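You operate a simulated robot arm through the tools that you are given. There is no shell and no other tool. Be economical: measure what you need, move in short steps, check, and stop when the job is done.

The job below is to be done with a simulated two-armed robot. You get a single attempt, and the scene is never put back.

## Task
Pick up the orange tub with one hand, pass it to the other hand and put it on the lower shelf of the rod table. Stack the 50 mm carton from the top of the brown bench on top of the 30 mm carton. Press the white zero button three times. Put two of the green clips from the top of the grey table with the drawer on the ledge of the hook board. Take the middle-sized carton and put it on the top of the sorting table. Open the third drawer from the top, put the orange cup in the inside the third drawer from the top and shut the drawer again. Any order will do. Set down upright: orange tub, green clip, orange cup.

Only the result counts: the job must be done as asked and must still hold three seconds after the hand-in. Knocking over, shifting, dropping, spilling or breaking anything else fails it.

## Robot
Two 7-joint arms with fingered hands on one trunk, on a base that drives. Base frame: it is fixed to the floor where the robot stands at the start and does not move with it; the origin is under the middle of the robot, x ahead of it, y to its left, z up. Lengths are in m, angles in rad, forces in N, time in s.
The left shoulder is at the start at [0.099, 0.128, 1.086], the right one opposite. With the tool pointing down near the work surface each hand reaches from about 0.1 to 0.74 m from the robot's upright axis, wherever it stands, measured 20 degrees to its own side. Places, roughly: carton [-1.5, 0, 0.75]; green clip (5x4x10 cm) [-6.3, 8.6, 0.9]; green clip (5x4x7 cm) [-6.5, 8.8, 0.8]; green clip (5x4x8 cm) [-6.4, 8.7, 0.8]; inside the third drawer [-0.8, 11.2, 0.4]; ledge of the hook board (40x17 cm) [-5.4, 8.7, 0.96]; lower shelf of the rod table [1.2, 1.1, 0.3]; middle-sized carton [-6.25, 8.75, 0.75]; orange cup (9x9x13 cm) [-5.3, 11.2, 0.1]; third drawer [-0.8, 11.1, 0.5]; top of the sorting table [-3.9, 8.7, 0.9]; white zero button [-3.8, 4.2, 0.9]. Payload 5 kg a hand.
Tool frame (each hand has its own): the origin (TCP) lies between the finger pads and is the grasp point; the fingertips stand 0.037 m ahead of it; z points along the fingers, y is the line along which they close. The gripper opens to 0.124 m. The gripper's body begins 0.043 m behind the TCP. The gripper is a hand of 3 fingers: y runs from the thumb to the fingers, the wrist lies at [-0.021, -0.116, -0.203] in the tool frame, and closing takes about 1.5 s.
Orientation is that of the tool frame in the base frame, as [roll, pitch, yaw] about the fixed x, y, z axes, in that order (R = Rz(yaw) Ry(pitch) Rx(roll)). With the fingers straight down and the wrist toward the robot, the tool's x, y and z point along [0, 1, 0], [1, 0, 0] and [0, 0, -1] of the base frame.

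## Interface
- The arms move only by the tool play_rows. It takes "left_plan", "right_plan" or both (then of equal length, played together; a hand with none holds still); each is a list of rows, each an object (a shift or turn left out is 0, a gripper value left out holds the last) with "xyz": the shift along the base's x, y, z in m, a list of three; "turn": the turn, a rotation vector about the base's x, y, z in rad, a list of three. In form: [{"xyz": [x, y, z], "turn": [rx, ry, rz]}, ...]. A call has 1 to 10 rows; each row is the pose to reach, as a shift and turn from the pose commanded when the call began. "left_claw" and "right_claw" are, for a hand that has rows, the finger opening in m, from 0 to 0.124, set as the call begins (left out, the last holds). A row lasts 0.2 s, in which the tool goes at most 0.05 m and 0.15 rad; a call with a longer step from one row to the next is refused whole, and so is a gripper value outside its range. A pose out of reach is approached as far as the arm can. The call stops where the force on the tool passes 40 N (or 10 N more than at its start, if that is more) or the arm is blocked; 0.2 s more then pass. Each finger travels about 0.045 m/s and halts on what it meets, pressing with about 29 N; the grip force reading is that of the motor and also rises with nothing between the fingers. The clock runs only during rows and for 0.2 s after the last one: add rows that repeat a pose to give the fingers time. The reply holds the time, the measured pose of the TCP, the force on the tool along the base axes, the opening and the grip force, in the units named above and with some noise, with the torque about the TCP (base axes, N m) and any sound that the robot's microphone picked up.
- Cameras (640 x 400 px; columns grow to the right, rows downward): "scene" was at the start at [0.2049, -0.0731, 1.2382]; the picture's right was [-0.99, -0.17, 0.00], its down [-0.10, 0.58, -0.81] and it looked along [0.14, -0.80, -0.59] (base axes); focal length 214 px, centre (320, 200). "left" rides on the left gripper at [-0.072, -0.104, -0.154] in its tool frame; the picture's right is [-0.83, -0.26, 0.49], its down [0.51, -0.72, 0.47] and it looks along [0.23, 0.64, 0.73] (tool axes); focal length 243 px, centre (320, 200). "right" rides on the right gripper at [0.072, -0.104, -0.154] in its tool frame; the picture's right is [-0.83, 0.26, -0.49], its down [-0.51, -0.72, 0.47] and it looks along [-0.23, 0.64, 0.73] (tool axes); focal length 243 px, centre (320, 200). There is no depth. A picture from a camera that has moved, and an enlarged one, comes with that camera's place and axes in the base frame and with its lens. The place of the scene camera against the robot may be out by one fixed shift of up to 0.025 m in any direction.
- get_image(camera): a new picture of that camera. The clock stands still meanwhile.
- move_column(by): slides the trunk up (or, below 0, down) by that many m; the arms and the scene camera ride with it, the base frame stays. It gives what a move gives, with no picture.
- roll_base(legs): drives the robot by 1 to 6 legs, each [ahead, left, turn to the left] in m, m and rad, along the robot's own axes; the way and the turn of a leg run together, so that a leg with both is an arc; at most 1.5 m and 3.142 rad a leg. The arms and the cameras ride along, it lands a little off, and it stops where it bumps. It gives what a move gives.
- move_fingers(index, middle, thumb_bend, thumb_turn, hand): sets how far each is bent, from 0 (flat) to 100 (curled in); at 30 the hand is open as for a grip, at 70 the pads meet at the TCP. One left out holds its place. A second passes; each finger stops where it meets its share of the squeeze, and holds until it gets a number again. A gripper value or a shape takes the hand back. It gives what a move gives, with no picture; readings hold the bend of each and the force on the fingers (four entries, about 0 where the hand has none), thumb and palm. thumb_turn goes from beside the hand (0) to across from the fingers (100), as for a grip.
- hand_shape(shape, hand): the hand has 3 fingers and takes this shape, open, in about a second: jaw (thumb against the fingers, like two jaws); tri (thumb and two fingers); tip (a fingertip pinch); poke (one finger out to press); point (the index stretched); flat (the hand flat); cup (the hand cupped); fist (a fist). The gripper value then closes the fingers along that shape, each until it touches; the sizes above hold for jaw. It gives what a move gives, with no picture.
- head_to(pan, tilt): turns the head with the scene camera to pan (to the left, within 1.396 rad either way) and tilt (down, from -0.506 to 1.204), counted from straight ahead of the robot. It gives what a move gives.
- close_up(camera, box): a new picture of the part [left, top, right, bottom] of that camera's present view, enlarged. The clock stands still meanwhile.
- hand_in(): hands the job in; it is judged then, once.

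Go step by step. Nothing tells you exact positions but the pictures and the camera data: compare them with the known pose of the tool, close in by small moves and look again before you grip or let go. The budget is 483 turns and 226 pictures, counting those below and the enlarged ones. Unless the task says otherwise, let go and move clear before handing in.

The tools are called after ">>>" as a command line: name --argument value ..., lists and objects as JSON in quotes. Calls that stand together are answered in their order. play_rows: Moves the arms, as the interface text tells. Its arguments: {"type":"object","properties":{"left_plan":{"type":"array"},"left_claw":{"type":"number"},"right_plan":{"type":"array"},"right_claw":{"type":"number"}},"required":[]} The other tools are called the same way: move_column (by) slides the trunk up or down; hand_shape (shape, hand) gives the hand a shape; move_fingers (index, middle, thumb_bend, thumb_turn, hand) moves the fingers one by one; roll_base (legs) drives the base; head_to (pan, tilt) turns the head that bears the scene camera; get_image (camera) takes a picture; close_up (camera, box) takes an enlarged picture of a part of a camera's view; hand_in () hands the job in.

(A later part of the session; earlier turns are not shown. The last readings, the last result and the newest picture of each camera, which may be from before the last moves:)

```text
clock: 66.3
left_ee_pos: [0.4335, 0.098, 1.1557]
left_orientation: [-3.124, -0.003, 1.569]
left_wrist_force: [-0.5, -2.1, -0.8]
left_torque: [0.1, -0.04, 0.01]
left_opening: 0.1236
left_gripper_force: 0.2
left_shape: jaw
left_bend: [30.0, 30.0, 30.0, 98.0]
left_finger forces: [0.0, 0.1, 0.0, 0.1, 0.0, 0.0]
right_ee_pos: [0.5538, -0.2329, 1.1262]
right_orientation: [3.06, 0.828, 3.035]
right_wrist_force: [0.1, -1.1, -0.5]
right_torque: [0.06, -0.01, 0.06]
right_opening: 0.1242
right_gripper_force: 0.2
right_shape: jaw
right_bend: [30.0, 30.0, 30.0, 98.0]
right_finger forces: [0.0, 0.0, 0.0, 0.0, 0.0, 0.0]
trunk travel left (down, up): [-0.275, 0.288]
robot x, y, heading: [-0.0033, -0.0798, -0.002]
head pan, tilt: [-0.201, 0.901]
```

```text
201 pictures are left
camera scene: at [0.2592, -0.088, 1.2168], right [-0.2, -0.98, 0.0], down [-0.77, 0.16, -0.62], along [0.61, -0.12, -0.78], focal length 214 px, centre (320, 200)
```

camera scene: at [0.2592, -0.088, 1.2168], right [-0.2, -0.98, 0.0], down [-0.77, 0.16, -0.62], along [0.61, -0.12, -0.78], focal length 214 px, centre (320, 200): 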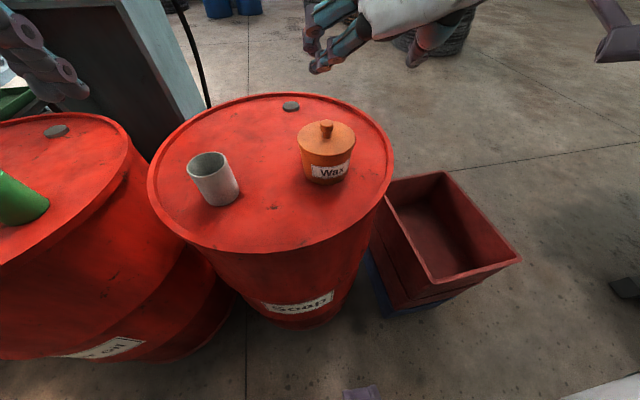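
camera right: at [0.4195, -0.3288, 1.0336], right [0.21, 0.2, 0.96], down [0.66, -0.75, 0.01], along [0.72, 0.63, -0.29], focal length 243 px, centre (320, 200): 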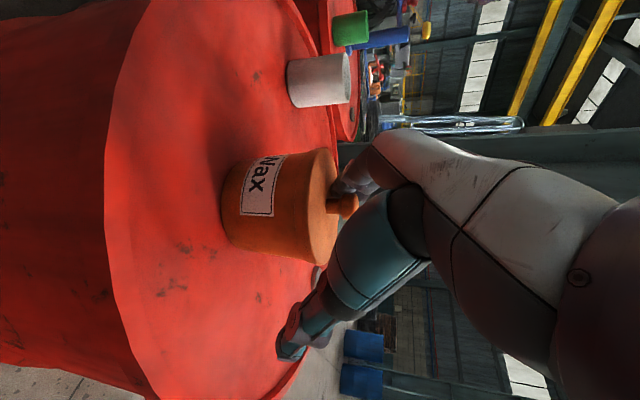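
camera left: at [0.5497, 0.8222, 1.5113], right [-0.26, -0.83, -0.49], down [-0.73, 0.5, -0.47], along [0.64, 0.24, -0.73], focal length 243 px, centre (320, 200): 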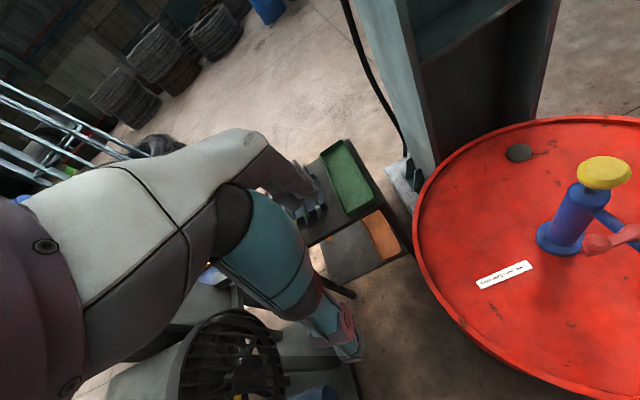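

Tub is fine. I'll test how far the hand can pitch at this further-forward place.

>>> play_rows --right_plan '[{"xyz": [0, 0, 0.05], "turn": [0, -0.1, 0]}, {"xyz": [0, 0, 0.1], "turn": [0, -0.2, 0]}, {"xyz": [0, 0, 0.1], "turn": [0, -0.3, 0]}, {"xyz": [0, 0, 0.1], "turn": [0, -0.4, 0]}]'

>>> get_image --camera "scene"

```text
clock: 67.3
left_ee_pos: [0.4364, 0.0995, 1.1555]
left_orientation: [-3.121, -0.001, 1.568]
left_wrist_force: [0.1, 0.1, 0.2]
left_torque: [-0.01, 0.0, 0.02]
left_opening: 0.1241
left_gripper_force: 0.0
left_shape: jaw
left_bend: [30.0, 30.0, 30.0, 98.0]
left_finger forces: [0.0, 0.1, 0.0, 0.0, 0.0, 0.1]
right_ee_pos: [0.5569, -0.2319, 1.2256]
right_orientation: [2.949, 1.22, 2.938]
right_wrist_force: [1.1, 0.1, 0.2]
right_torque: [0.01, 0.02, 0.02]
right_opening: 0.124
right_gripper_force: 0.1
right_shape: jaw
right_bend: [30.0, 30.0, 30.0, 98.0]
right_finger forces: [0.0, 0.0, 0.1, 0.1, 0.1, 0.1]
trunk travel left (down, up): [-0.275, 0.288]
robot x, y, heading: [0.0005, -0.0795, -0.005]
head pan, tilt: [-0.201, 0.901]
```

```text
200 pictures are left
camera scene: at [0.2623, -0.086, 1.2162], right [-0.2, -0.98, 0.0], down [-0.77, 0.16, -0.62], along [0.61, -0.12, -0.78], focal length 214 px, centre (320, 200)
```

scene: 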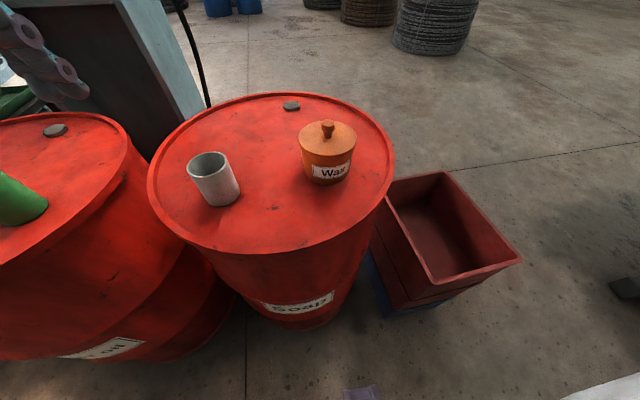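

The pitch is reachable here. I'll back the robot slightly, spread the fingers wider and look from the right hand's camera.

>>> roll_base --legs '[[-0.07, 0, 0]]'

>>> move_fingers --hand "right" --index 15 --middle 15 --thumb_bend 15

>>> get_image --camera "right"

```text
clock: 68.3
left_ee_pos: [0.3677, 0.1008, 1.1543]
left_orientation: [-3.119, -0.002, 1.569]
left_wrist_force: [0.4, -1.2, 0.4]
left_torque: [-0.01, 0.01, 0.0]
left_opening: 0.1236
left_gripper_force: 0.2
left_shape: jaw
left_bend: [30.0, 30.0, 30.0, 98.0]
left_finger forces: [0.0, 0.0, 0.0, 0.0, 0.0, 0.0]
right_ee_pos: [0.4867, -0.2332, 1.2263]
right_orientation: [2.948, 1.218, 2.937]
right_wrist_force: [-0.5, -0.3, -0.1]
right_torque: [0.0, -0.01, 0.02]
right_opening: 0.1241
right_gripper_force: 0.1
right_shape: jaw
right_bend: [30.0, 30.0, 30.0, 98.0]
right_finger forces: [0.1, 0.0, 0.0, 0.0, 0.0, 0.0]
trunk travel left (down, up): [-0.275, 0.288]
robot x, y, heading: [-0.0687, -0.0872, -0.003]
head pan, tilt: [-0.201, 0.901]
```

```text
clock: 69.3
left_ee_pos: [0.3682, 0.0993, 1.1542]
left_orientation: [-3.121, -0.003, 1.567]
left_wrist_force: [-1.0, -0.9, 1.2]
left_torque: [0.0, 0.04, 0.02]
left_opening: 0.1241
left_gripper_force: 0.0
left_shape: jaw
left_bend: [30.0, 30.0, 30.0, 98.0]
left_finger forces: [0.0, 0.1, 0.0, 0.0, 0.0, 0.0]
right_ee_pos: [0.4871, -0.2321, 1.226]
right_orientation: [2.945, 1.216, 2.934]
right_wrist_force: [0.0, 0.8, 0.0]
right_torque: [0.02, 0.0, -0.01]
right_opening: 0.1692
right_gripper_force: 0.0
right_shape: fingers
right_bend: [15.0, 15.0, 15.0, 98.0]
right_finger forces: [0.0, 0.0, 0.0, 0.1, 0.0, 0.1]
trunk travel left (down, up): [-0.275, 0.288]
robot x, y, heading: [-0.0714, -0.084, 0.003]
head pan, tilt: [-0.201, 0.901]
```

```text
199 pictures are left
camera right: at [0.3156, -0.3301, 1.2042], right [-0.18, 0.2, 0.96], down [0.6, -0.75, 0.27], along [0.78, 0.62, 0.01], focal length 243 px, centre (320, 200)
```

right: 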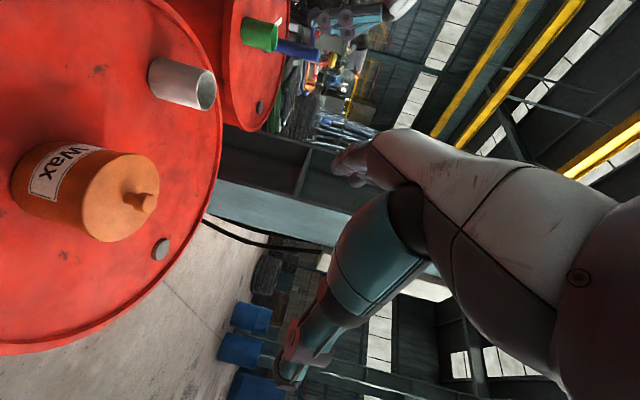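

Opening is now 0.169, wide enough. I'll move to the pre-grasp spot behind the tub and check.

>>> play_rows --right_plan '[{"xyz": [-0.027, 0.02, 0]}, {"xyz": [-0.03, 0.052, -0.02]}, {"xyz": [-0.03, 0.052, -0.065]}, {"xyz": [-0.03, 0.052, -0.11]}, {"xyz": [-0.03, 0.052, -0.155]}, {"xyz": [-0.03, 0.052, -0.2]}, {"xyz": [-0.03, 0.052, -0.24]}]'

>>> get_image --camera "scene"

>>> get_image --camera "right"

```text
clock: 70.9
left_ee_pos: [0.3676, 0.0983, 1.1536]
left_orientation: [-3.118, -0.004, 1.569]
left_wrist_force: [-0.6, -0.1, 0.3]
left_torque: [0.01, 0.0, 0.0]
left_opening: 0.1238
left_gripper_force: 0.0
left_shape: jaw
left_bend: [30.0, 30.0, 30.0, 98.0]
left_finger forces: [0.1, 0.1, 0.0, 0.1, 0.0, 0.0]
right_ee_pos: [0.5688, -0.1902, 0.9858]
right_orientation: [2.939, 1.217, 2.93]
right_wrist_force: [0.3, -0.4, 0.4]
right_torque: [-0.02, -0.02, 0.01]
right_opening: 0.1698
right_gripper_force: 0.1
right_shape: fingers
right_bend: [15.0, 15.0, 15.0, 97.0]
right_finger forces: [0.0, 0.1, 0.0, 0.0, 0.0, 0.1]
right hand out of reach, approached as far as the arm can: row 1, 2, 3, 4, 5, 6, 7
trunk travel left (down, up): [-0.275, 0.288]
robot x, y, heading: [-0.073, -0.0831, -0.003]
head pan, tilt: [-0.201, 0.901]
```

```text
198 pictures are left
camera scene: at [0.1936, -0.0867, 1.2159], right [-0.2, -0.98, 0.0], down [-0.77, 0.16, -0.62], along [0.61, -0.12, -0.78], focal length 214 px, centre (320, 200)
```

scene: 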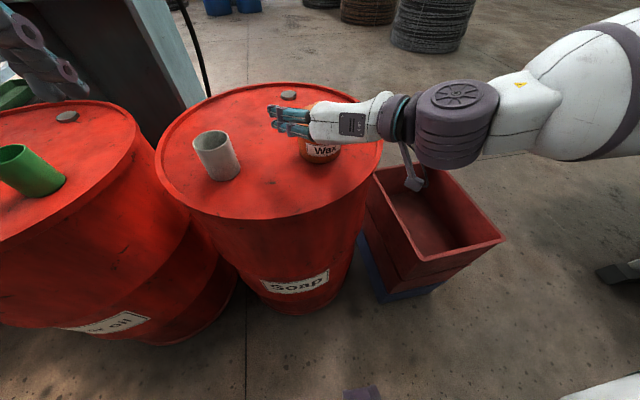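

```text
197 pictures are left
camera right: at [0.3976, -0.2882, 0.9642], right [-0.18, 0.2, 0.96], down [0.6, -0.75, 0.27], along [0.78, 0.62, 0.01], focal length 243 px, centre (320, 200)
```

right: 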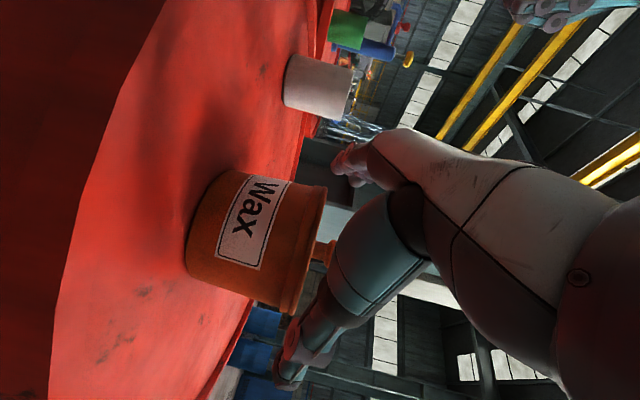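

The TCP is just above lid level behind the knob. I'll lower straight down so the spread fingers straddle the body under the lid.

>>> play_rows --right_plan '[{"xyz": [0.0, 0.012, 0]}, {"xyz": [0.0, 0.012, -0.015]}, {"xyz": [0.0, 0.012, -0.03]}, {"xyz": [0.0, 0.012, -0.046]}]'

>>> get_image --camera "right"

>>> close_up --camera "scene" --box '[200, 60, 440, 210]'

```text
clock: 71.9
left_ee_pos: [0.3671, 0.1008, 1.1539]
left_orientation: [-3.118, -0.002, 1.569]
left_wrist_force: [0.5, -0.3, -0.5]
left_torque: [0.02, 0.01, 0.02]
left_opening: 0.1241
left_gripper_force: 0.1
left_shape: jaw
left_bend: [30.0, 30.0, 30.0, 98.0]
left_finger forces: [0.0, 0.1, 0.1, 0.1, 0.1, 0.0]
right_ee_pos: [0.5676, -0.179, 0.9383]
right_orientation: [2.954, 1.218, 2.944]
right_wrist_force: [0.2, -1.0, 0.2]
right_torque: [0.01, 0.03, -0.01]
right_opening: 0.1697
right_gripper_force: 0.1
right_shape: fingers
right_bend: [15.0, 15.0, 15.0, 97.0]
right_finger forces: [0.0, 0.0, 0.1, 0.0, 0.0, 0.1]
trunk travel left (down, up): [-0.275, 0.288]
robot x, y, heading: [-0.0684, -0.0822, -0.001]
head pan, tilt: [-0.201, 0.901]
```

```text
196 pictures are left
camera right: at [0.3965, -0.2763, 0.916], right [-0.18, 0.2, 0.96], down [0.6, -0.75, 0.27], along [0.78, 0.62, 0.01], focal length 243 px, centre (320, 200)
```

right: 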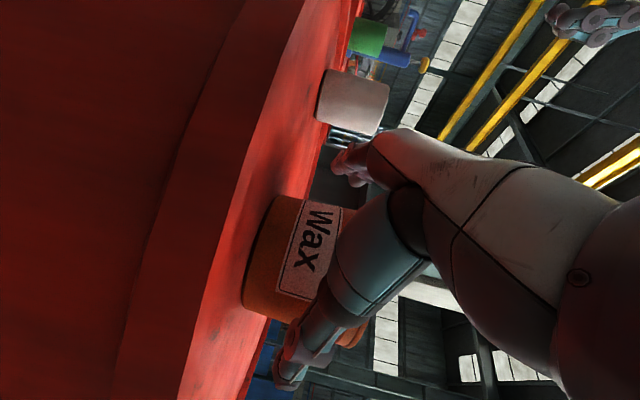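

```text
2.67 times, centred on (320, 135) of scene
camera zoom: at [0.193, -0.0855, 1.216], right [-0.2, -0.98, 0.0], down [-0.77, 0.16, -0.62], along [0.61, -0.12, -0.78], focal length 572 px, centre (320, 373)
```

zoom: 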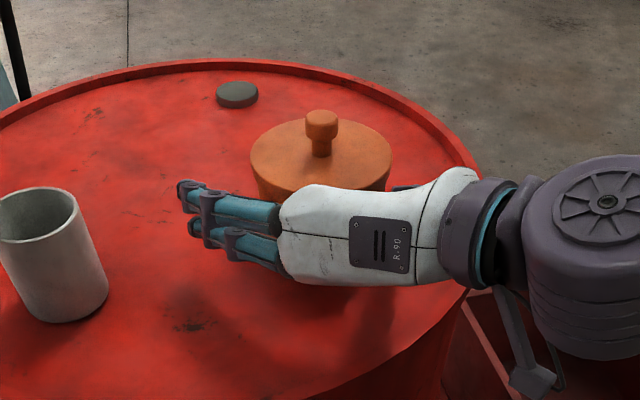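

Good: the palm faces the tub with fingers on its left and thumb on its right. I'll advance a little, then close.

>>> play_rows --right_plan '[{"xyz": [0.006, 0, 0]}, {"xyz": [0.012, 0, -0.002]}]'

>>> move_fingers --hand "right" --index 30 --middle 30 --thumb_bend 30

>>> close_up --camera "scene" --box '[200, 60, 440, 210]'

```text
clock: 72.5
left_ee_pos: [0.3687, 0.1003, 1.154]
left_orientation: [-3.12, -0.003, 1.569]
left_wrist_force: [-0.6, 0.3, 0.4]
left_torque: [-0.02, 0.01, -0.01]
left_opening: 0.1239
left_gripper_force: 0.0
left_shape: jaw
left_bend: [30.0, 30.0, 30.0, 98.0]
left_finger forces: [0.0, 0.1, 0.0, 0.0, 0.0, 0.1]
right_ee_pos: [0.5809, -0.1788, 0.9351]
right_orientation: [2.951, 1.219, 2.94]
right_wrist_force: [-1.2, -0.5, 0.4]
right_torque: [-0.01, -0.04, -0.01]
right_opening: 0.1696
right_gripper_force: 0.0
right_shape: fingers
right_bend: [15.0, 15.0, 15.0, 97.0]
right_finger forces: [0.1, 0.0, 0.1, 0.1, 0.1, 0.0]
trunk travel left (down, up): [-0.275, 0.288]
robot x, y, heading: [-0.0737, -0.0849, 0.0]
head pan, tilt: [-0.201, 0.901]
```

```text
clock: 73.5
left_ee_pos: [0.3661, 0.0997, 1.1538]
left_orientation: [-3.121, -0.004, 1.568]
left_wrist_force: [0.2, -0.7, 0.0]
left_torque: [0.0, 0.01, -0.02]
left_opening: 0.1238
left_gripper_force: 0.1
left_shape: jaw
left_bend: [30.0, 30.0, 30.0, 98.0]
left_finger forces: [0.0, 0.1, 0.0, 0.0, 0.1, 0.0]
right_ee_pos: [0.58, -0.1776, 0.9362]
right_orientation: [2.947, 1.218, 2.936]
right_wrist_force: [-0.6, -0.7, 0.7]
right_torque: [-0.04, 0.01, -0.02]
right_opening: 0.1301
right_gripper_force: 0.9
right_shape: fingers
right_bend: [30.0, 30.0, 29.0, 97.0]
right_finger forces: [0.0, 0.0, 0.0, 0.0, 1.0, 0.0]
trunk travel left (down, up): [-0.275, 0.288]
robot x, y, heading: [-0.0699, -0.0829, -0.003]
head pan, tilt: [-0.201, 0.901]
```

```text
2.67 times, centred on (320, 135) of scene
camera zoom: at [0.1923, -0.0855, 1.2162], right [-0.2, -0.98, 0.0], down [-0.77, 0.16, -0.62], along [0.61, -0.12, -0.78], focal length 572 px, centre (320, 373)
```

zoom: 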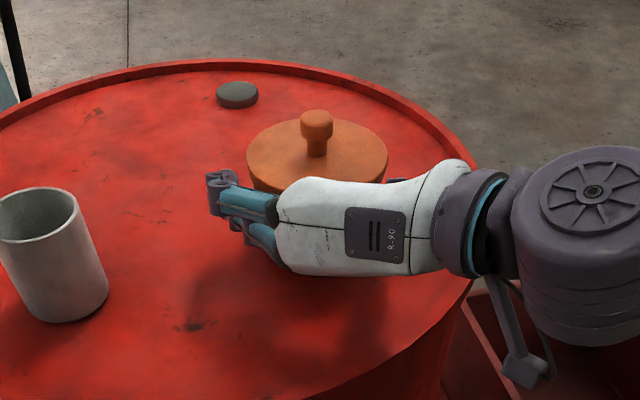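

The thumb has touched. Now close all fingers firmly.

>>> move_fingers --hand "right" --index 60 --middle 60 --thumb_bend 45

>>> close_up --camera "scene" --box '[200, 60, 440, 210]'

```text
clock: 74.5
left_ee_pos: [0.3661, 0.0993, 1.1543]
left_orientation: [-3.121, -0.002, 1.569]
left_wrist_force: [0.2, 0.7, 0.6]
left_torque: [0.04, -0.01, 0.0]
left_opening: 0.124
left_gripper_force: 0.2
left_shape: jaw
left_bend: [30.0, 30.0, 30.0, 98.0]
left_finger forces: [0.0, 0.0, 0.0, 0.0, 0.0, 0.0]
right_ee_pos: [0.5777, -0.1782, 0.9365]
right_orientation: [2.949, 1.219, 2.941]
right_wrist_force: [0.8, 3.8, 3.8]
right_torque: [-0.1, -0.1, 0.09]
right_opening: 0.1102
right_gripper_force: 24.8
right_shape: fingers
right_bend: [39.0, 44.0, 36.0, 97.0]
right_finger forces: [14.4, 11.6, 0.1, 0.1, 24.1, 0.1]
trunk travel left (down, up): [-0.275, 0.288]
robot x, y, heading: [-0.0713, -0.0844, 0.004]
head pan, tilt: [-0.201, 0.901]
```

```text
2.67 times, centred on (320, 135) of scene
camera zoom: at [0.1921, -0.0849, 1.2163], right [-0.2, -0.98, 0.0], down [-0.77, 0.16, -0.62], along [0.61, -0.12, -0.78], focal length 572 px, centre (320, 373)
```

zoom: 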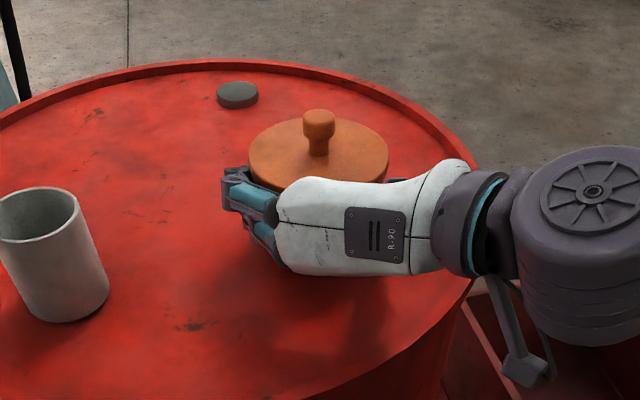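

Firm three-finger grip (about 25 N each side). I'll lift a little.

>>> play_rows --right_plan '[{"xyz": [0, 0, 0.015]}, {"xyz": [0, 0, 0.04]}, {"xyz": [0, 0, 0.08]}, {"xyz": [0, 0, 0.12]}, {"xyz": [0, 0, 0.16]}]'

>>> get_image --camera "scene"

```text
clock: 75.7
left_ee_pos: [0.3662, 0.0994, 1.1545]
left_orientation: [-3.12, -0.003, 1.569]
left_wrist_force: [-1.0, 0.5, 1.2]
left_torque: [-0.03, -0.02, 0.01]
left_opening: 0.1239
left_gripper_force: 0.1
left_shape: jaw
left_bend: [30.0, 30.0, 30.0, 98.0]
left_finger forces: [0.0, 0.1, 0.1, 0.0, 0.1, 0.0]
right_ee_pos: [0.5785, -0.1798, 1.0976]
right_orientation: [2.949, 1.219, 2.939]
right_wrist_force: [0.5, -0.6, -5.2]
right_torque: [0.04, 0.12, -0.03]
right_opening: 0.1102
right_gripper_force: 25.6
right_shape: fingers
right_bend: [39.0, 44.0, 36.0, 95.0]
right_finger forces: [13.6, 11.4, 0.1, 0.0, 25.8, 0.1]
trunk travel left (down, up): [-0.275, 0.288]
robot x, y, heading: [-0.0724, -0.0806, -0.007]
head pan, tilt: [-0.201, 0.901]
```

```text
192 pictures are left
camera scene: at [0.1914, -0.0846, 1.2164], right [-0.2, -0.98, 0.0], down [-0.77, 0.16, -0.62], along [0.61, -0.13, -0.78], focal length 214 px, centre (320, 200)
```

scene: 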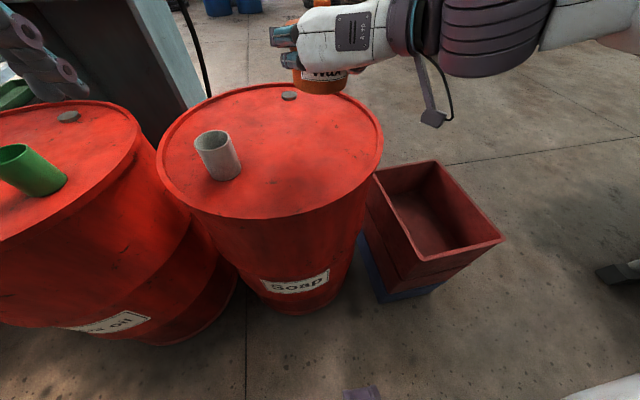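

The tub is held securely. I'll bring it a bit left, and ready the left hand: raise and yaw it so its fingers close sideways on the knob.

>>> play_rows --left_plan '[{"xyz": [0.01, 0, 0.02], "turn": [0, 0, -0.15]}, {"xyz": [0.02, 0, 0.04], "turn": [0, 0, -0.3]}, {"xyz": [0.03, 0, 0.06], "turn": [0, 0, -0.45]}, {"xyz": [0.04, 0, 0.08], "turn": [0, 0, -0.6]}, {"xyz": [0.05, 0, 0.1], "turn": [0, 0, -0.75]}, {"xyz": [0.06, 0, 0.12], "turn": [0, 0, -0.9]}, {"xyz": [0.07, 0, 0.14], "turn": [0, 0, -1.05]}, {"xyz": [0.08, 0, 0.16], "turn": [0, 0, -1.2]}, {"xyz": [0.09, 0, 0.17], "turn": [0, 0, -1.35]}, {"xyz": [0.1, 0, 0.17], "turn": [0, 0, -1.5]}]' --right_plan '[{"xyz": [0, 0.01, 0]}, {"xyz": [0, 0.02, 0]}, {"xyz": [0, 0.03, 0]}, {"xyz": [0, 0.04, 0]}, {"xyz": [0, 0.05, 0]}, {"xyz": [0, 0.06, 0]}, {"xyz": [0, 0.06, 0]}, {"xyz": [0, 0.06, 0]}, {"xyz": [0, 0.06, 0]}, {"xyz": [0, 0.06, 0]}]'

>>> head_to --pan -0.1 --tilt 0.3

>>> get_image --camera "scene"

>>> get_image --camera "left"

```text
clock: 77.9
left_ee_pos: [0.4156, 0.0666, 1.3199]
left_orientation: [-3.122, 0.003, 0.076]
left_wrist_force: [-0.1, -0.6, 0.1]
left_torque: [0.04, 0.01, 0.02]
left_opening: 0.1238
left_gripper_force: 0.1
left_shape: jaw
left_bend: [30.0, 30.0, 30.0, 98.0]
left_finger forces: [0.0, 0.0, 0.0, 0.0, 0.0, 0.1]
left hand out of reach, approached as far as the arm can: row 9, 10
right_ee_pos: [0.5798, -0.1211, 1.0964]
right_orientation: [2.945, 1.216, 2.934]
right_wrist_force: [0.0, -1.1, -4.4]
right_torque: [0.06, 0.13, 0.02]
right_opening: 0.1103
right_gripper_force: 25.2
right_shape: fingers
right_bend: [39.0, 44.0, 36.0, 95.0]
right_finger forces: [13.5, 11.5, 0.1, 0.0, 25.9, 0.0]
trunk travel left (down, up): [-0.275, 0.288]
robot x, y, heading: [-0.071, -0.082, -0.002]
head pan, tilt: [-0.201, 0.901]
```

```text
clock: 78.9
left_ee_pos: [0.417, 0.0691, 1.3199]
left_orientation: [-3.124, 0.003, 0.079]
left_wrist_force: [-0.4, 0.3, -0.6]
left_torque: [-0.03, 0.0, 0.01]
left_opening: 0.124
left_gripper_force: 0.0
left_shape: jaw
left_bend: [30.0, 30.0, 30.0, 98.0]
left_finger forces: [0.1, 0.0, 0.0, 0.0, 0.0, 0.0]
right_ee_pos: [0.581, -0.1188, 1.0968]
right_orientation: [2.954, 1.216, 2.943]
right_wrist_force: [0.2, 0.0, -4.6]
right_torque: [0.01, 0.1, 0.01]
right_opening: 0.1099
right_gripper_force: 24.8
right_shape: fingers
right_bend: [39.0, 44.0, 36.0, 95.0]
right_finger forces: [13.5, 11.3, 0.0, 0.0, 25.8, 0.1]
trunk travel left (down, up): [-0.275, 0.288]
robot x, y, heading: [-0.0722, -0.0823, -0.005]
head pan, tilt: [-0.099, 0.3]
```

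```text
191 pictures are left
camera scene: at [0.2118, -0.0798, 1.2682], right [-0.1, -0.99, 0.0], down [-0.3, 0.03, -0.95], along [0.95, -0.1, -0.3], focal length 214 px, centre (320, 200)
```

scene: 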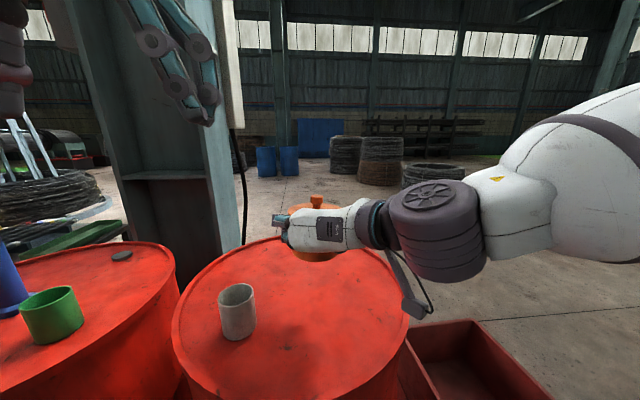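

```text
190 pictures are left
camera left: at [0.3373, 0.1637, 1.4749], right [-0.85, 0.21, -0.48], down [0.45, 0.77, -0.46], along [0.28, -0.61, -0.74], focal length 243 px, centre (320, 200)
```

left: 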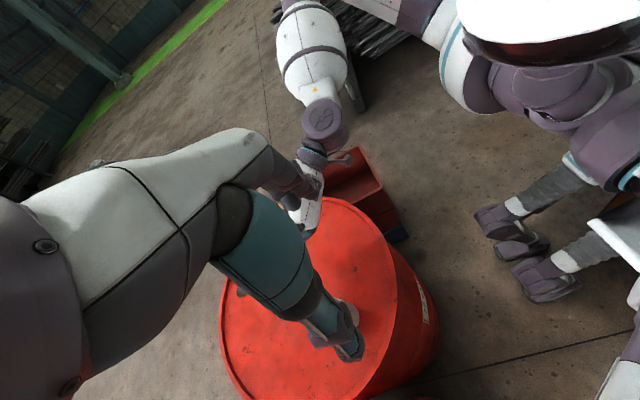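

Move the left hand above the knob.

>>> play_rows --left_plan '[{"xyz": [0.03, -0.03, 0]}, {"xyz": [0.06, -0.06, 0]}, {"xyz": [0.09, -0.09, -0.01]}, {"xyz": [0.12, -0.12, -0.02]}, {"xyz": [0.15, -0.15, -0.03]}, {"xyz": [0.175, -0.18, -0.04]}, {"xyz": [0.185, -0.186, -0.05]}]' --left_claw 0.08

>>> get_image --camera "left"

>>> close_up --camera "scene" --box '[200, 100, 440, 250]'

```text
clock: 80.5
left_ee_pos: [0.4854, -0.1095, 1.2865]
left_orientation: [-3.121, 0.003, 0.074]
left_wrist_force: [0.2, -0.2, 0.6]
left_torque: [-0.01, 0.0, 0.01]
left_opening: 0.0805
left_gripper_force: 0.1
left_shape: jaw
left_bend: [28.0, 39.0, 62.0, 100.0]
left_finger forces: [0.1, 0.1, 0.0, 0.0, 0.0, 0.0]
left hand out of reach, approached as far as the arm can: row 1, 2, 3, 4, 5, 6, 7
right_ee_pos: [0.58, -0.1182, 1.0961]
right_orientation: [2.951, 1.216, 2.939]
right_wrist_force: [-0.2, 0.7, -4.4]
right_torque: [0.02, 0.14, 0.03]
right_opening: 0.1101
right_gripper_force: 25.5
right_shape: fingers
right_bend: [39.0, 44.0, 36.0, 95.0]
right_finger forces: [13.4, 11.3, 0.0, 0.0, 25.8, 0.1]
trunk travel left (down, up): [-0.275, 0.288]
robot x, y, heading: [-0.0706, -0.0842, 0.001]
head pan, tilt: [-0.099, 0.3]
```

```text
189 pictures are left
camera left: at [0.4061, -0.0142, 1.4416], right [-0.85, 0.21, -0.49], down [0.45, 0.77, -0.46], along [0.28, -0.61, -0.75], focal length 243 px, centre (320, 200)
```

left: 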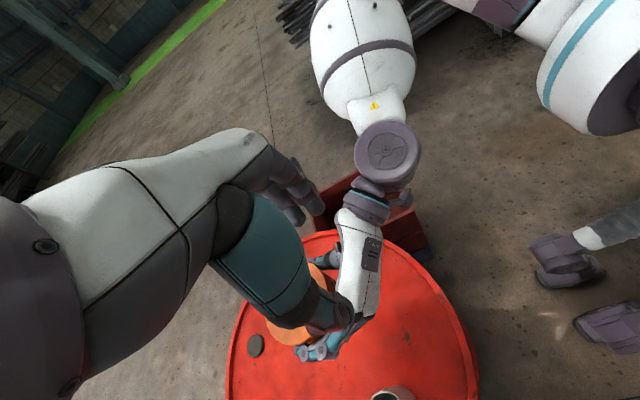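

```text
2.67 times, centred on (320, 175) of scene
camera zoom: at [0.2117, -0.0793, 1.2683], right [-0.1, -0.99, 0.0], down [-0.29, 0.03, -0.96], along [0.95, -0.1, -0.3], focal length 572 px, centre (320, 267)
```

zoom: 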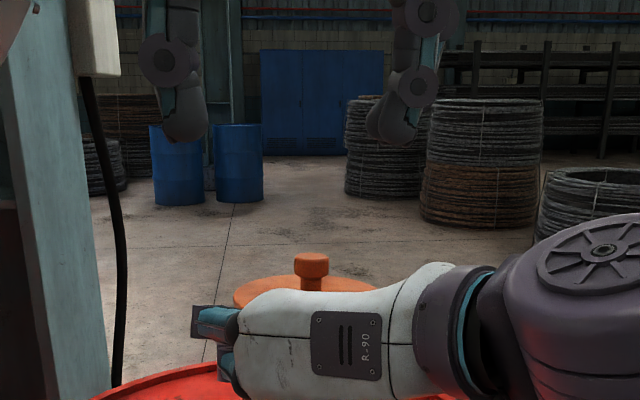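

Out of reach sits too high for the left wrist. I'll raise the trunk and lower both hands relative to it.

>>> move_column --by 0.2

>>> play_rows --right_plan '[{"xyz": [0, 0, -0.03]}, {"xyz": [0, 0, -0.06]}, {"xyz": [0, 0, -0.09]}, {"xyz": [0, 0, -0.12]}, {"xyz": [0, 0, -0.15]}, {"xyz": [0, 0, -0.16]}]'

>>> play_rows --left_plan '[{"xyz": [0.03, -0.002, -0.03]}, {"xyz": [0.06, -0.004, -0.06]}, {"xyz": [0.09, -0.006, -0.09]}, {"xyz": [0.114, -0.007, -0.12]}, {"xyz": [0.114, -0.007, -0.16]}, {"xyz": [0.114, -0.007, -0.19]}]'

>>> get_image --camera "left"

>>> head_to --pan -0.1 --tilt 0.5

>>> close_up --camera "scene" --box '[200, 50, 440, 200]'

```text
clock: 82.7
left_ee_pos: [0.3928, -0.1061, 1.5763]
left_orientation: [-3.136, -0.219, 0.073]
left_wrist_force: [-0.4, -0.4, -0.3]
left_torque: [0.0, 0.0, -0.02]
left_opening: 0.0804
left_gripper_force: 0.0
left_shape: jaw
left_bend: [28.0, 39.0, 62.0, 100.0]
left_finger forces: [0.0, 0.0, 0.0, 0.0, 0.0, 0.0]
right_ee_pos: [0.5809, -0.1189, 1.2928]
right_orientation: [2.951, 1.215, 2.939]
right_wrist_force: [0.4, -0.1, -5.0]
right_torque: [0.03, 0.08, -0.02]
right_opening: 0.1104
right_gripper_force: 26.1
right_shape: fingers
right_bend: [39.0, 44.0, 36.0, 95.0]
right_finger forces: [13.5, 11.3, 0.0, 0.0, 25.7, 0.0]
trunk travel left (down, up): [-0.475, 0.088]
robot x, y, heading: [-0.0686, -0.0837, -0.004]
head pan, tilt: [-0.099, 0.3]
```

```text
clock: 84.1
left_ee_pos: [0.3911, -0.1073, 1.5781]
left_orientation: [-3.137, -0.22, 0.074]
left_wrist_force: [0.6, -0.5, -0.4]
left_torque: [-0.03, -0.01, -0.02]
left_opening: 0.0803
left_gripper_force: 0.1
left_shape: jaw
left_bend: [28.0, 39.0, 62.0, 100.0]
left_finger forces: [0.0, 0.0, 0.1, 0.0, 0.0, 0.1]
right_ee_pos: [0.5799, -0.1183, 1.1365]
right_orientation: [2.951, 1.219, 2.941]
right_wrist_force: [0.2, -0.5, -4.8]
right_torque: [0.02, 0.15, 0.02]
right_opening: 0.1106
right_gripper_force: 25.3
right_shape: fingers
right_bend: [39.0, 44.0, 36.0, 95.0]
right_finger forces: [13.5, 11.4, 0.1, 0.0, 25.7, 0.0]
trunk travel left (down, up): [-0.475, 0.088]
robot x, y, heading: [-0.0732, -0.0815, -0.006]
head pan, tilt: [-0.099, 0.3]
```

```text
clock: 85.5
left_ee_pos: [0.4027, -0.092, 1.5129]
left_orientation: [-3.138, -0.218, 0.081]
left_wrist_force: [0.4, -0.3, 0.0]
left_torque: [0.01, -0.03, -0.03]
left_opening: 0.0803
left_gripper_force: 0.1
left_shape: jaw
left_bend: [28.0, 39.0, 62.0, 100.0]
left_finger forces: [0.0, 0.0, 0.0, 0.0, 0.0, 0.0]
left hand out of reach, approached as far as the arm can: row 1, 2, 3, 4, 5, 6
right_ee_pos: [0.5797, -0.119, 1.1373]
right_orientation: [2.949, 1.219, 2.938]
right_wrist_force: [-0.4, -0.1, -4.1]
right_torque: [0.03, 0.12, 0.0]
right_opening: 0.1101
right_gripper_force: 25.1
right_shape: fingers
right_bend: [39.0, 44.0, 36.0, 95.0]
right_finger forces: [13.5, 11.4, 0.0, 0.0, 25.7, 0.0]
trunk travel left (down, up): [-0.475, 0.088]
robot x, y, heading: [-0.0722, -0.0828, -0.002]
head pan, tilt: [-0.099, 0.3]
```

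```text
187 pictures are left
camera left: at [0.2905, 0.002, 1.6464], right [-0.72, 0.21, -0.66], down [0.54, 0.77, -0.35], along [0.43, -0.61, -0.67], focal length 243 px, centre (320, 200)
```

left: 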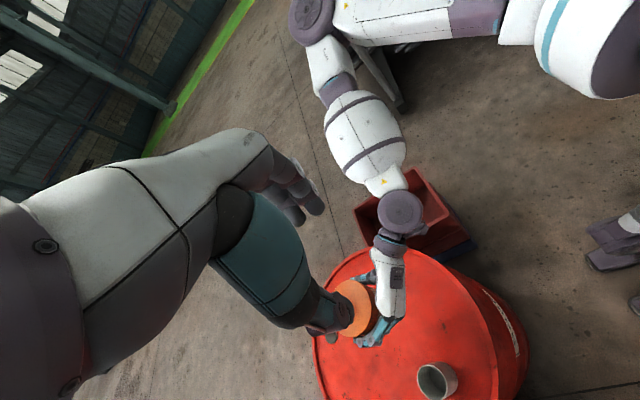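

```text
clock: 86.2
left_ee_pos: [0.4011, -0.0932, 1.5114]
left_orientation: [-3.138, -0.217, 0.082]
left_wrist_force: [0.7, 0.6, -0.4]
left_torque: [0.01, -0.03, 0.01]
left_opening: 0.0802
left_gripper_force: 0.0
left_shape: jaw
left_bend: [28.0, 39.0, 62.0, 100.0]
left_finger forces: [0.0, 0.0, 0.0, 0.1, 0.0, 0.1]
right_ee_pos: [0.58, -0.1194, 1.1371]
right_orientation: [2.947, 1.218, 2.937]
right_wrist_force: [-0.8, 0.1, -5.0]
right_torque: [-0.02, 0.14, 0.03]
right_opening: 0.11
right_gripper_force: 25.5
right_shape: fingers
right_bend: [39.0, 44.0, 36.0, 95.0]
right_finger forces: [13.5, 11.4, 0.0, 0.0, 25.7, 0.0]
trunk travel left (down, up): [-0.475, 0.088]
robot x, y, heading: [-0.0721, -0.0798, -0.001]
head pan, tilt: [-0.099, 0.499]
```

```text
2.67 times, centred on (320, 125) of scene
camera zoom: at [0.1474, -0.0793, 1.464], right [-0.1, -0.99, 0.0], down [-0.48, 0.05, -0.88], along [0.87, -0.09, -0.48], focal length 572 px, centre (320, 400)
```

zoom: 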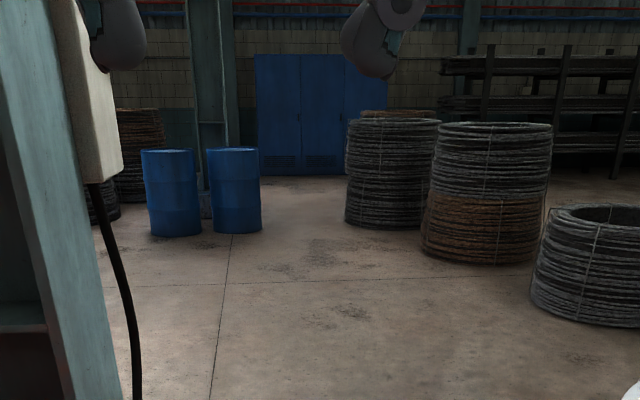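

The left arm got into a bad configuration. I'll retreat it outward and undo some of the yaw.

>>> play_rows --left_plan '[{"xyz": [0, 0.04, 0], "turn": [0, 0, 0.1]}, {"xyz": [0, 0.08, 0], "turn": [0, 0, 0.2]}, {"xyz": [0.0, 0.12, -0.02], "turn": [0, 0, 0.3]}, {"xyz": [0.0, 0.16, -0.05], "turn": [0, 0, 0.4]}, {"xyz": [0.0, 0.2, -0.08], "turn": [0, 0, 0.5]}, {"xyz": [0.0, 0.24, -0.11], "turn": [0, 0, 0.6]}, {"xyz": [0.02, 0.26, -0.14], "turn": [0, 0, 0.7]}, {"xyz": [0.05, 0.26, -0.17], "turn": [0, 0, 0.8]}, {"xyz": [0.08, 0.26, -0.2], "turn": [0, 0, 0.8]}]'

>>> get_image --camera "left"

```text
clock: 88.2
left_ee_pos: [0.4847, 0.175, 1.3173]
left_orientation: [-3.136, -0.219, 0.876]
left_wrist_force: [1.2, 0.6, 0.6]
left_torque: [-0.04, 0.01, 0.02]
left_opening: 0.0803
left_gripper_force: 0.0
left_shape: jaw
left_bend: [28.0, 39.0, 62.0, 100.0]
left_finger forces: [0.1, 0.0, 0.0, 0.0, 0.0, 0.0]
right_ee_pos: [0.58, -0.1177, 1.1363]
right_orientation: [2.954, 1.217, 2.942]
right_wrist_force: [0.8, 0.5, -5.7]
right_torque: [0.01, 0.1, 0.02]
right_opening: 0.1103
right_gripper_force: 25.6
right_shape: fingers
right_bend: [39.0, 45.0, 36.0, 95.0]
right_finger forces: [13.5, 11.4, 0.0, 0.1, 25.5, 0.0]
trunk travel left (down, up): [-0.475, 0.088]
robot x, y, heading: [-0.0708, -0.0799, -0.004]
head pan, tilt: [-0.099, 0.499]
```

```text
185 pictures are left
camera left: at [0.3384, 0.16, 1.4511], right [-0.65, -0.37, -0.66], down [-0.17, 0.92, -0.35], along [0.74, -0.11, -0.67], focal length 243 px, centre (320, 200)
```

left: 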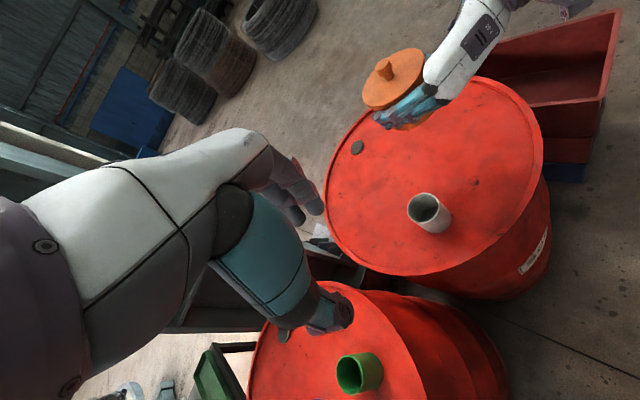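

Good, the left hand is free again with a diagonal yaw. I'll level it and bring it above the knob.

>>> play_rows --left_plan '[{"xyz": [0.015, -0.037, 0.02], "turn": [-0.084, 0.07, 0]}, {"xyz": [0.03, -0.074, 0.02], "turn": [-0.168, 0.14, 0]}, {"xyz": [0.045, -0.11, 0.02], "turn": [-0.168, 0.14, 0]}, {"xyz": [0.06, -0.147, 0.02], "turn": [-0.168, 0.14, 0]}, {"xyz": [0.075, -0.184, 0.02], "turn": [-0.168, 0.14, 0]}, {"xyz": [0.09, -0.22, 0.02], "turn": [-0.168, 0.14, 0]}, {"xyz": [0.105, -0.257, 0.0], "turn": [-0.168, 0.14, 0]}, {"xyz": [0.116, -0.292, -0.02], "turn": [-0.168, 0.14, 0]}, {"xyz": [0.116, -0.292, -0.03], "turn": [-0.168, 0.14, 0]}]'

>>> get_image --camera "left"

>>> get_image --camera "scene"

```text
clock: 90.2
left_ee_pos: [0.5983, -0.1191, 1.2885]
left_orientation: [-3.138, -0.001, 0.874]
left_wrist_force: [0.4, 0.2, 0.3]
left_torque: [-0.04, 0.01, 0.02]
left_opening: 0.0803
left_gripper_force: 0.1
left_shape: jaw
left_bend: [28.0, 39.0, 62.0, 100.0]
left_finger forces: [0.1, 0.1, 0.0, 0.0, 0.0, 0.0]
right_ee_pos: [0.58, -0.1171, 1.1364]
right_orientation: [2.955, 1.219, 2.942]
right_wrist_force: [-0.4, 0.2, -4.7]
right_torque: [0.02, 0.1, 0.0]
right_opening: 0.1102
right_gripper_force: 25.4
right_shape: fingers
right_bend: [39.0, 45.0, 36.0, 95.0]
right_finger forces: [13.5, 11.4, 0.0, 0.0, 25.7, 0.0]
trunk travel left (down, up): [-0.475, 0.088]
robot x, y, heading: [-0.0698, -0.0828, 0.001]
head pan, tilt: [-0.099, 0.499]
```

```text
184 pictures are left
camera left: at [0.4729, -0.1094, 1.4407], right [-0.73, -0.47, -0.49], down [-0.23, 0.85, -0.47], along [0.64, -0.23, -0.73], focal length 243 px, centre (320, 200)
```

left: 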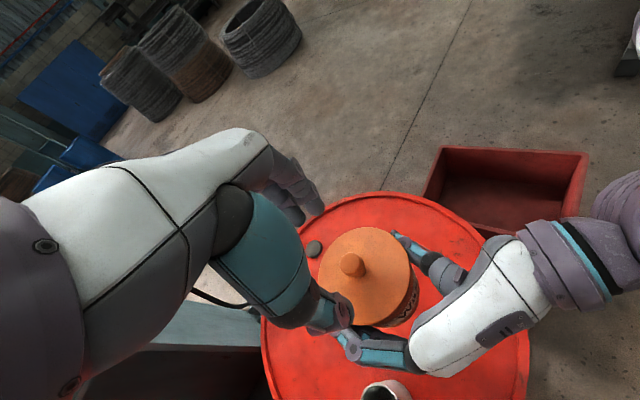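

```text
183 pictures are left
camera scene: at [0.147, -0.0781, 1.464], right [-0.1, -0.99, 0.0], down [-0.48, 0.05, -0.88], along [0.87, -0.09, -0.48], focal length 214 px, centre (320, 200)
```

scene: 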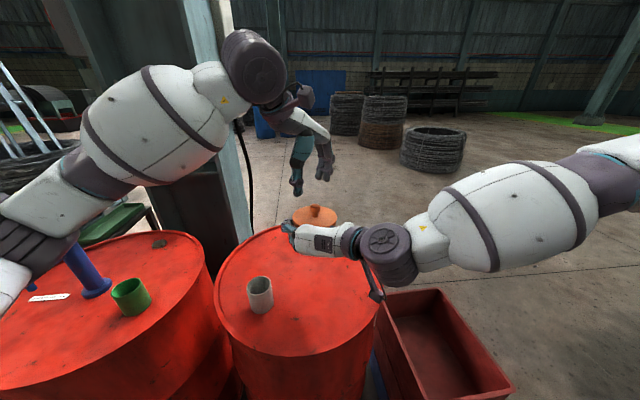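

The knob is nearly under the left TCP. I'll nudge and descend.

>>> play_rows --left_plan '[{"xyz": [0.004, -0.006, -0.03]}, {"xyz": [0.004, -0.006, -0.06]}, {"xyz": [0.004, -0.006, -0.08]}]'

>>> get_image --camera "left"

>>> close_up --camera "scene" --box '[220, 130, 420, 255]'

```text
clock: 91.0
left_ee_pos: [0.604, -0.1251, 1.2066]
left_orientation: [-3.138, -0.001, 0.874]
left_wrist_force: [0.1, 1.3, 0.3]
left_torque: [0.03, 0.03, -0.01]
left_opening: 0.0805
left_gripper_force: 0.1
left_shape: jaw
left_bend: [28.0, 39.0, 62.0, 100.0]
left_finger forces: [0.0, 0.1, 0.0, 0.0, 0.6, 0.0]
right_ee_pos: [0.5785, -0.1179, 1.1363]
right_orientation: [2.944, 1.218, 2.931]
right_wrist_force: [-0.2, 0.0, -5.1]
right_torque: [0.07, 0.12, 0.01]
right_opening: 0.1102
right_gripper_force: 25.4
right_shape: fingers
right_bend: [39.0, 45.0, 36.0, 95.0]
right_finger forces: [13.4, 11.4, 0.0, 0.0, 25.7, 0.0]
trunk travel left (down, up): [-0.475, 0.088]
robot x, y, heading: [-0.0717, -0.0825, -0.002]
head pan, tilt: [-0.099, 0.499]
```

```text
182 pictures are left
camera left: at [0.4781, -0.1156, 1.3598], right [-0.73, -0.47, -0.49], down [-0.23, 0.85, -0.47], along [0.64, -0.23, -0.73], focal length 243 px, centre (320, 200)
```

left: 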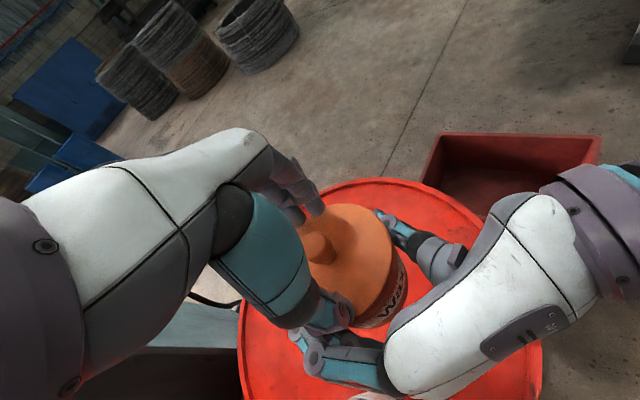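

```text
3.20 times, centred on (320, 192) of scene
camera zoom: at [0.1472, -0.0789, 1.464], right [-0.1, -0.99, 0.0], down [-0.48, 0.05, -0.88], along [0.87, -0.09, -0.48], focal length 686 px, centre (320, 224)
```

zoom: 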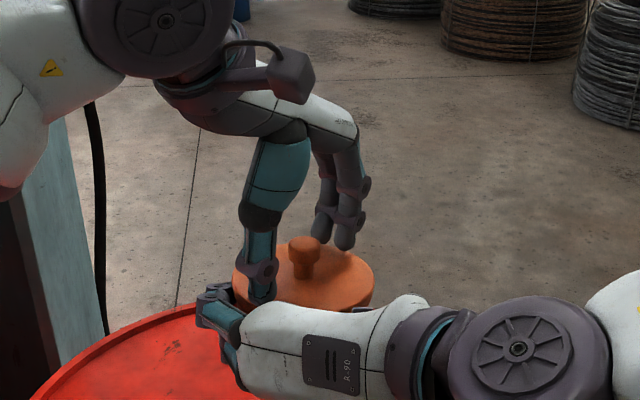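

Knob is between thumb and fingers. Closing the left hand.

>>> play_rows --left_plan '[{"xyz": [0, 0, 0]}, {"xyz": [0, 0, 0]}, {"xyz": [0, 0, 0]}, {"xyz": [0, 0, 0]}, {"xyz": [0, 0, 0]}, {"xyz": [0, 0, 0]}, {"xyz": [0, 0, 0]}, {"xyz": [0, 0, 0]}]' --left_claw 0.0

>>> close_up --camera "scene" --box '[220, 130, 420, 255]'

>>> close_up --camera "left" --box '[200, 130, 440, 280]'

```text
clock: 92.8
left_ee_pos: [0.6035, -0.126, 1.2066]
left_orientation: [-3.135, -0.002, 0.873]
left_wrist_force: [-2.8, 1.6, 0.8]
left_torque: [0.2, 0.25, -0.04]
left_opening: 0.0448
left_gripper_force: 28.4
left_shape: jaw
left_bend: [73.0, 70.0, 62.0, 100.0]
left_finger forces: [15.2, 6.3, 0.0, 0.0, 24.7, 0.0]
right_ee_pos: [0.5792, -0.1193, 1.1368]
right_orientation: [2.949, 1.219, 2.937]
right_wrist_force: [1.4, -2.2, -0.8]
right_torque: [-0.08, -0.06, 0.04]
right_opening: 0.1098
right_gripper_force: 24.6
right_shape: fingers
right_bend: [39.0, 45.0, 36.0, 96.0]
right_finger forces: [12.5, 11.0, 0.0, 0.0, 25.7, 0.0]
trunk travel left (down, up): [-0.475, 0.088]
robot x, y, heading: [-0.0706, -0.0855, 0.001]
head pan, tilt: [-0.099, 0.499]
```

```text
3.20 times, centred on (320, 192) of scene
camera zoom: at [0.1475, -0.0793, 1.4639], right [-0.1, -0.99, 0.0], down [-0.48, 0.05, -0.88], along [0.87, -0.09, -0.48], focal length 686 px, centre (320, 224)
```

zoom: 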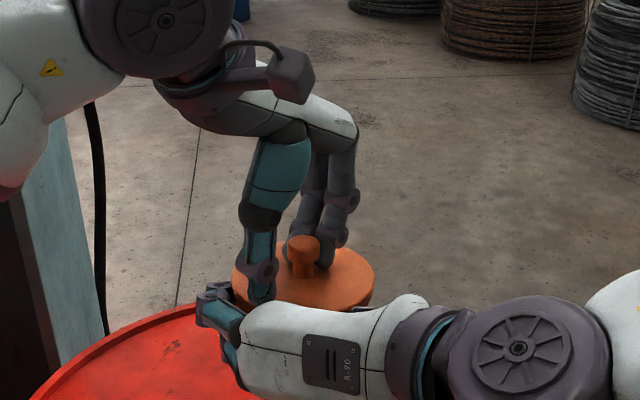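

```text
2.67 times, centred on (320, 205) of left
camera zoom: at [0.4783, -0.116, 1.3597], right [-0.73, -0.47, -0.49], down [-0.23, 0.85, -0.47], along [0.64, -0.23, -0.73], focal length 647 px, centre (320, 187)
```

zoom: 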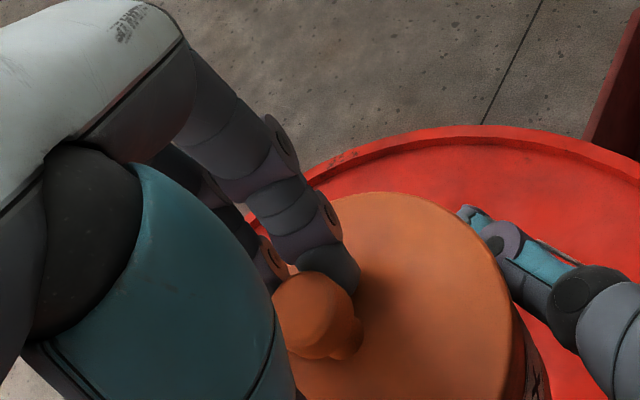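

The thumb seems to press on the lid rather than the knob. I'll open, raise 1.5 cm and shift slightly, then look again.

>>> play_rows --left_plan '[{"xyz": [0, 0, 0]}, {"xyz": [0, 0, 0]}, {"xyz": [0, 0, 0]}, {"xyz": [0, 0, 0.008]}, {"xyz": [0, 0, 0.015]}]' --left_claw 0.08

>>> move_fingers --hand "left" --index 50 --middle 50 --thumb_bend 50

>>> close_up --camera "left" --box '[200, 130, 440, 280]'

>>> close_up --camera "scene" --box '[220, 130, 420, 255]'

```text
clock: 94.0
left_ee_pos: [0.6024, -0.1251, 1.2212]
left_orientation: [-3.139, -0.002, 0.875]
left_wrist_force: [0.4, 0.4, -0.1]
left_torque: [0.02, 0.03, -0.03]
left_opening: 0.0797
left_gripper_force: 0.1
left_shape: jaw
left_bend: [73.0, 39.0, 62.0, 100.0]
left_finger forces: [0.1, 0.1, 0.1, 0.0, 0.0, 0.1]
right_ee_pos: [0.5787, -0.1179, 1.1364]
right_orientation: [2.953, 1.219, 2.942]
right_wrist_force: [-0.2, 0.2, -4.5]
right_torque: [0.04, 0.11, -0.02]
right_opening: 0.1106
right_gripper_force: 24.5
right_shape: fingers
right_bend: [40.0, 46.0, 35.0, 95.0]
right_finger forces: [13.1, 11.4, 0.0, 0.0, 25.1, 0.1]
trunk travel left (down, up): [-0.475, 0.088]
robot x, y, heading: [-0.0716, -0.0875, 0.0]
head pan, tilt: [-0.099, 0.499]
```

```text
clock: 95.0
left_ee_pos: [0.6028, -0.1265, 1.2212]
left_orientation: [-3.138, 0.0, 0.873]
left_wrist_force: [-0.4, -0.2, -0.4]
left_torque: [-0.02, 0.02, 0.02]
left_opening: 0.0669
left_gripper_force: 0.0
left_shape: fingers
left_bend: [50.0, 50.0, 50.0, 100.0]
left_finger forces: [0.1, 0.0, 0.1, 0.0, 0.0, 0.0]
right_ee_pos: [0.5808, -0.1187, 1.1364]
right_orientation: [2.951, 1.218, 2.94]
right_wrist_force: [-0.7, 0.8, -5.5]
right_torque: [0.06, 0.11, 0.0]
right_opening: 0.1107
right_gripper_force: 25.2
right_shape: fingers
right_bend: [40.0, 46.0, 35.0, 95.0]
right_finger forces: [13.1, 11.4, 0.0, 0.1, 25.2, 0.0]
trunk travel left (down, up): [-0.475, 0.088]
robot x, y, heading: [-0.072, -0.0822, -0.004]
head pan, tilt: [-0.099, 0.499]
```

```text
2.67 times, centred on (320, 205) of left
camera zoom: at [0.4771, -0.116, 1.3743], right [-0.73, -0.47, -0.49], down [-0.23, 0.85, -0.47], along [0.64, -0.23, -0.73], focal length 647 px, centre (320, 187)
```

zoom: 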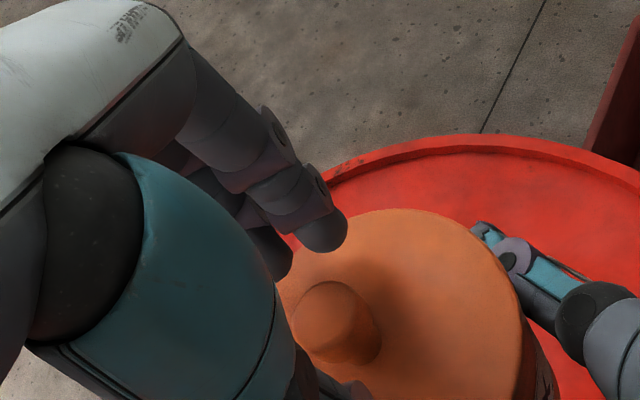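

```text
3.20 times, centred on (320, 192) of scene
camera zoom: at [0.1475, -0.0793, 1.4639], right [-0.1, -0.99, 0.0], down [-0.48, 0.05, -0.88], along [0.87, -0.09, -0.48], focal length 686 px, centre (320, 224)
```

zoom: 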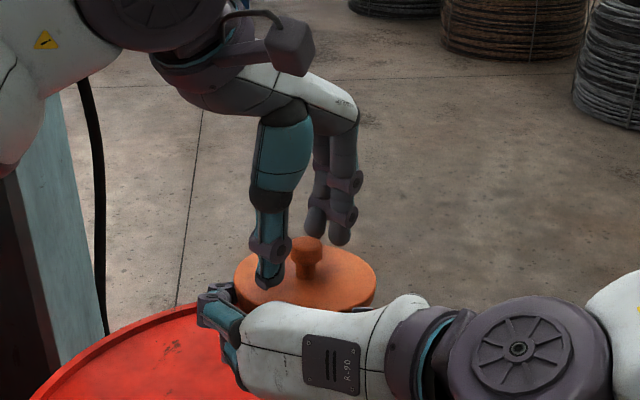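

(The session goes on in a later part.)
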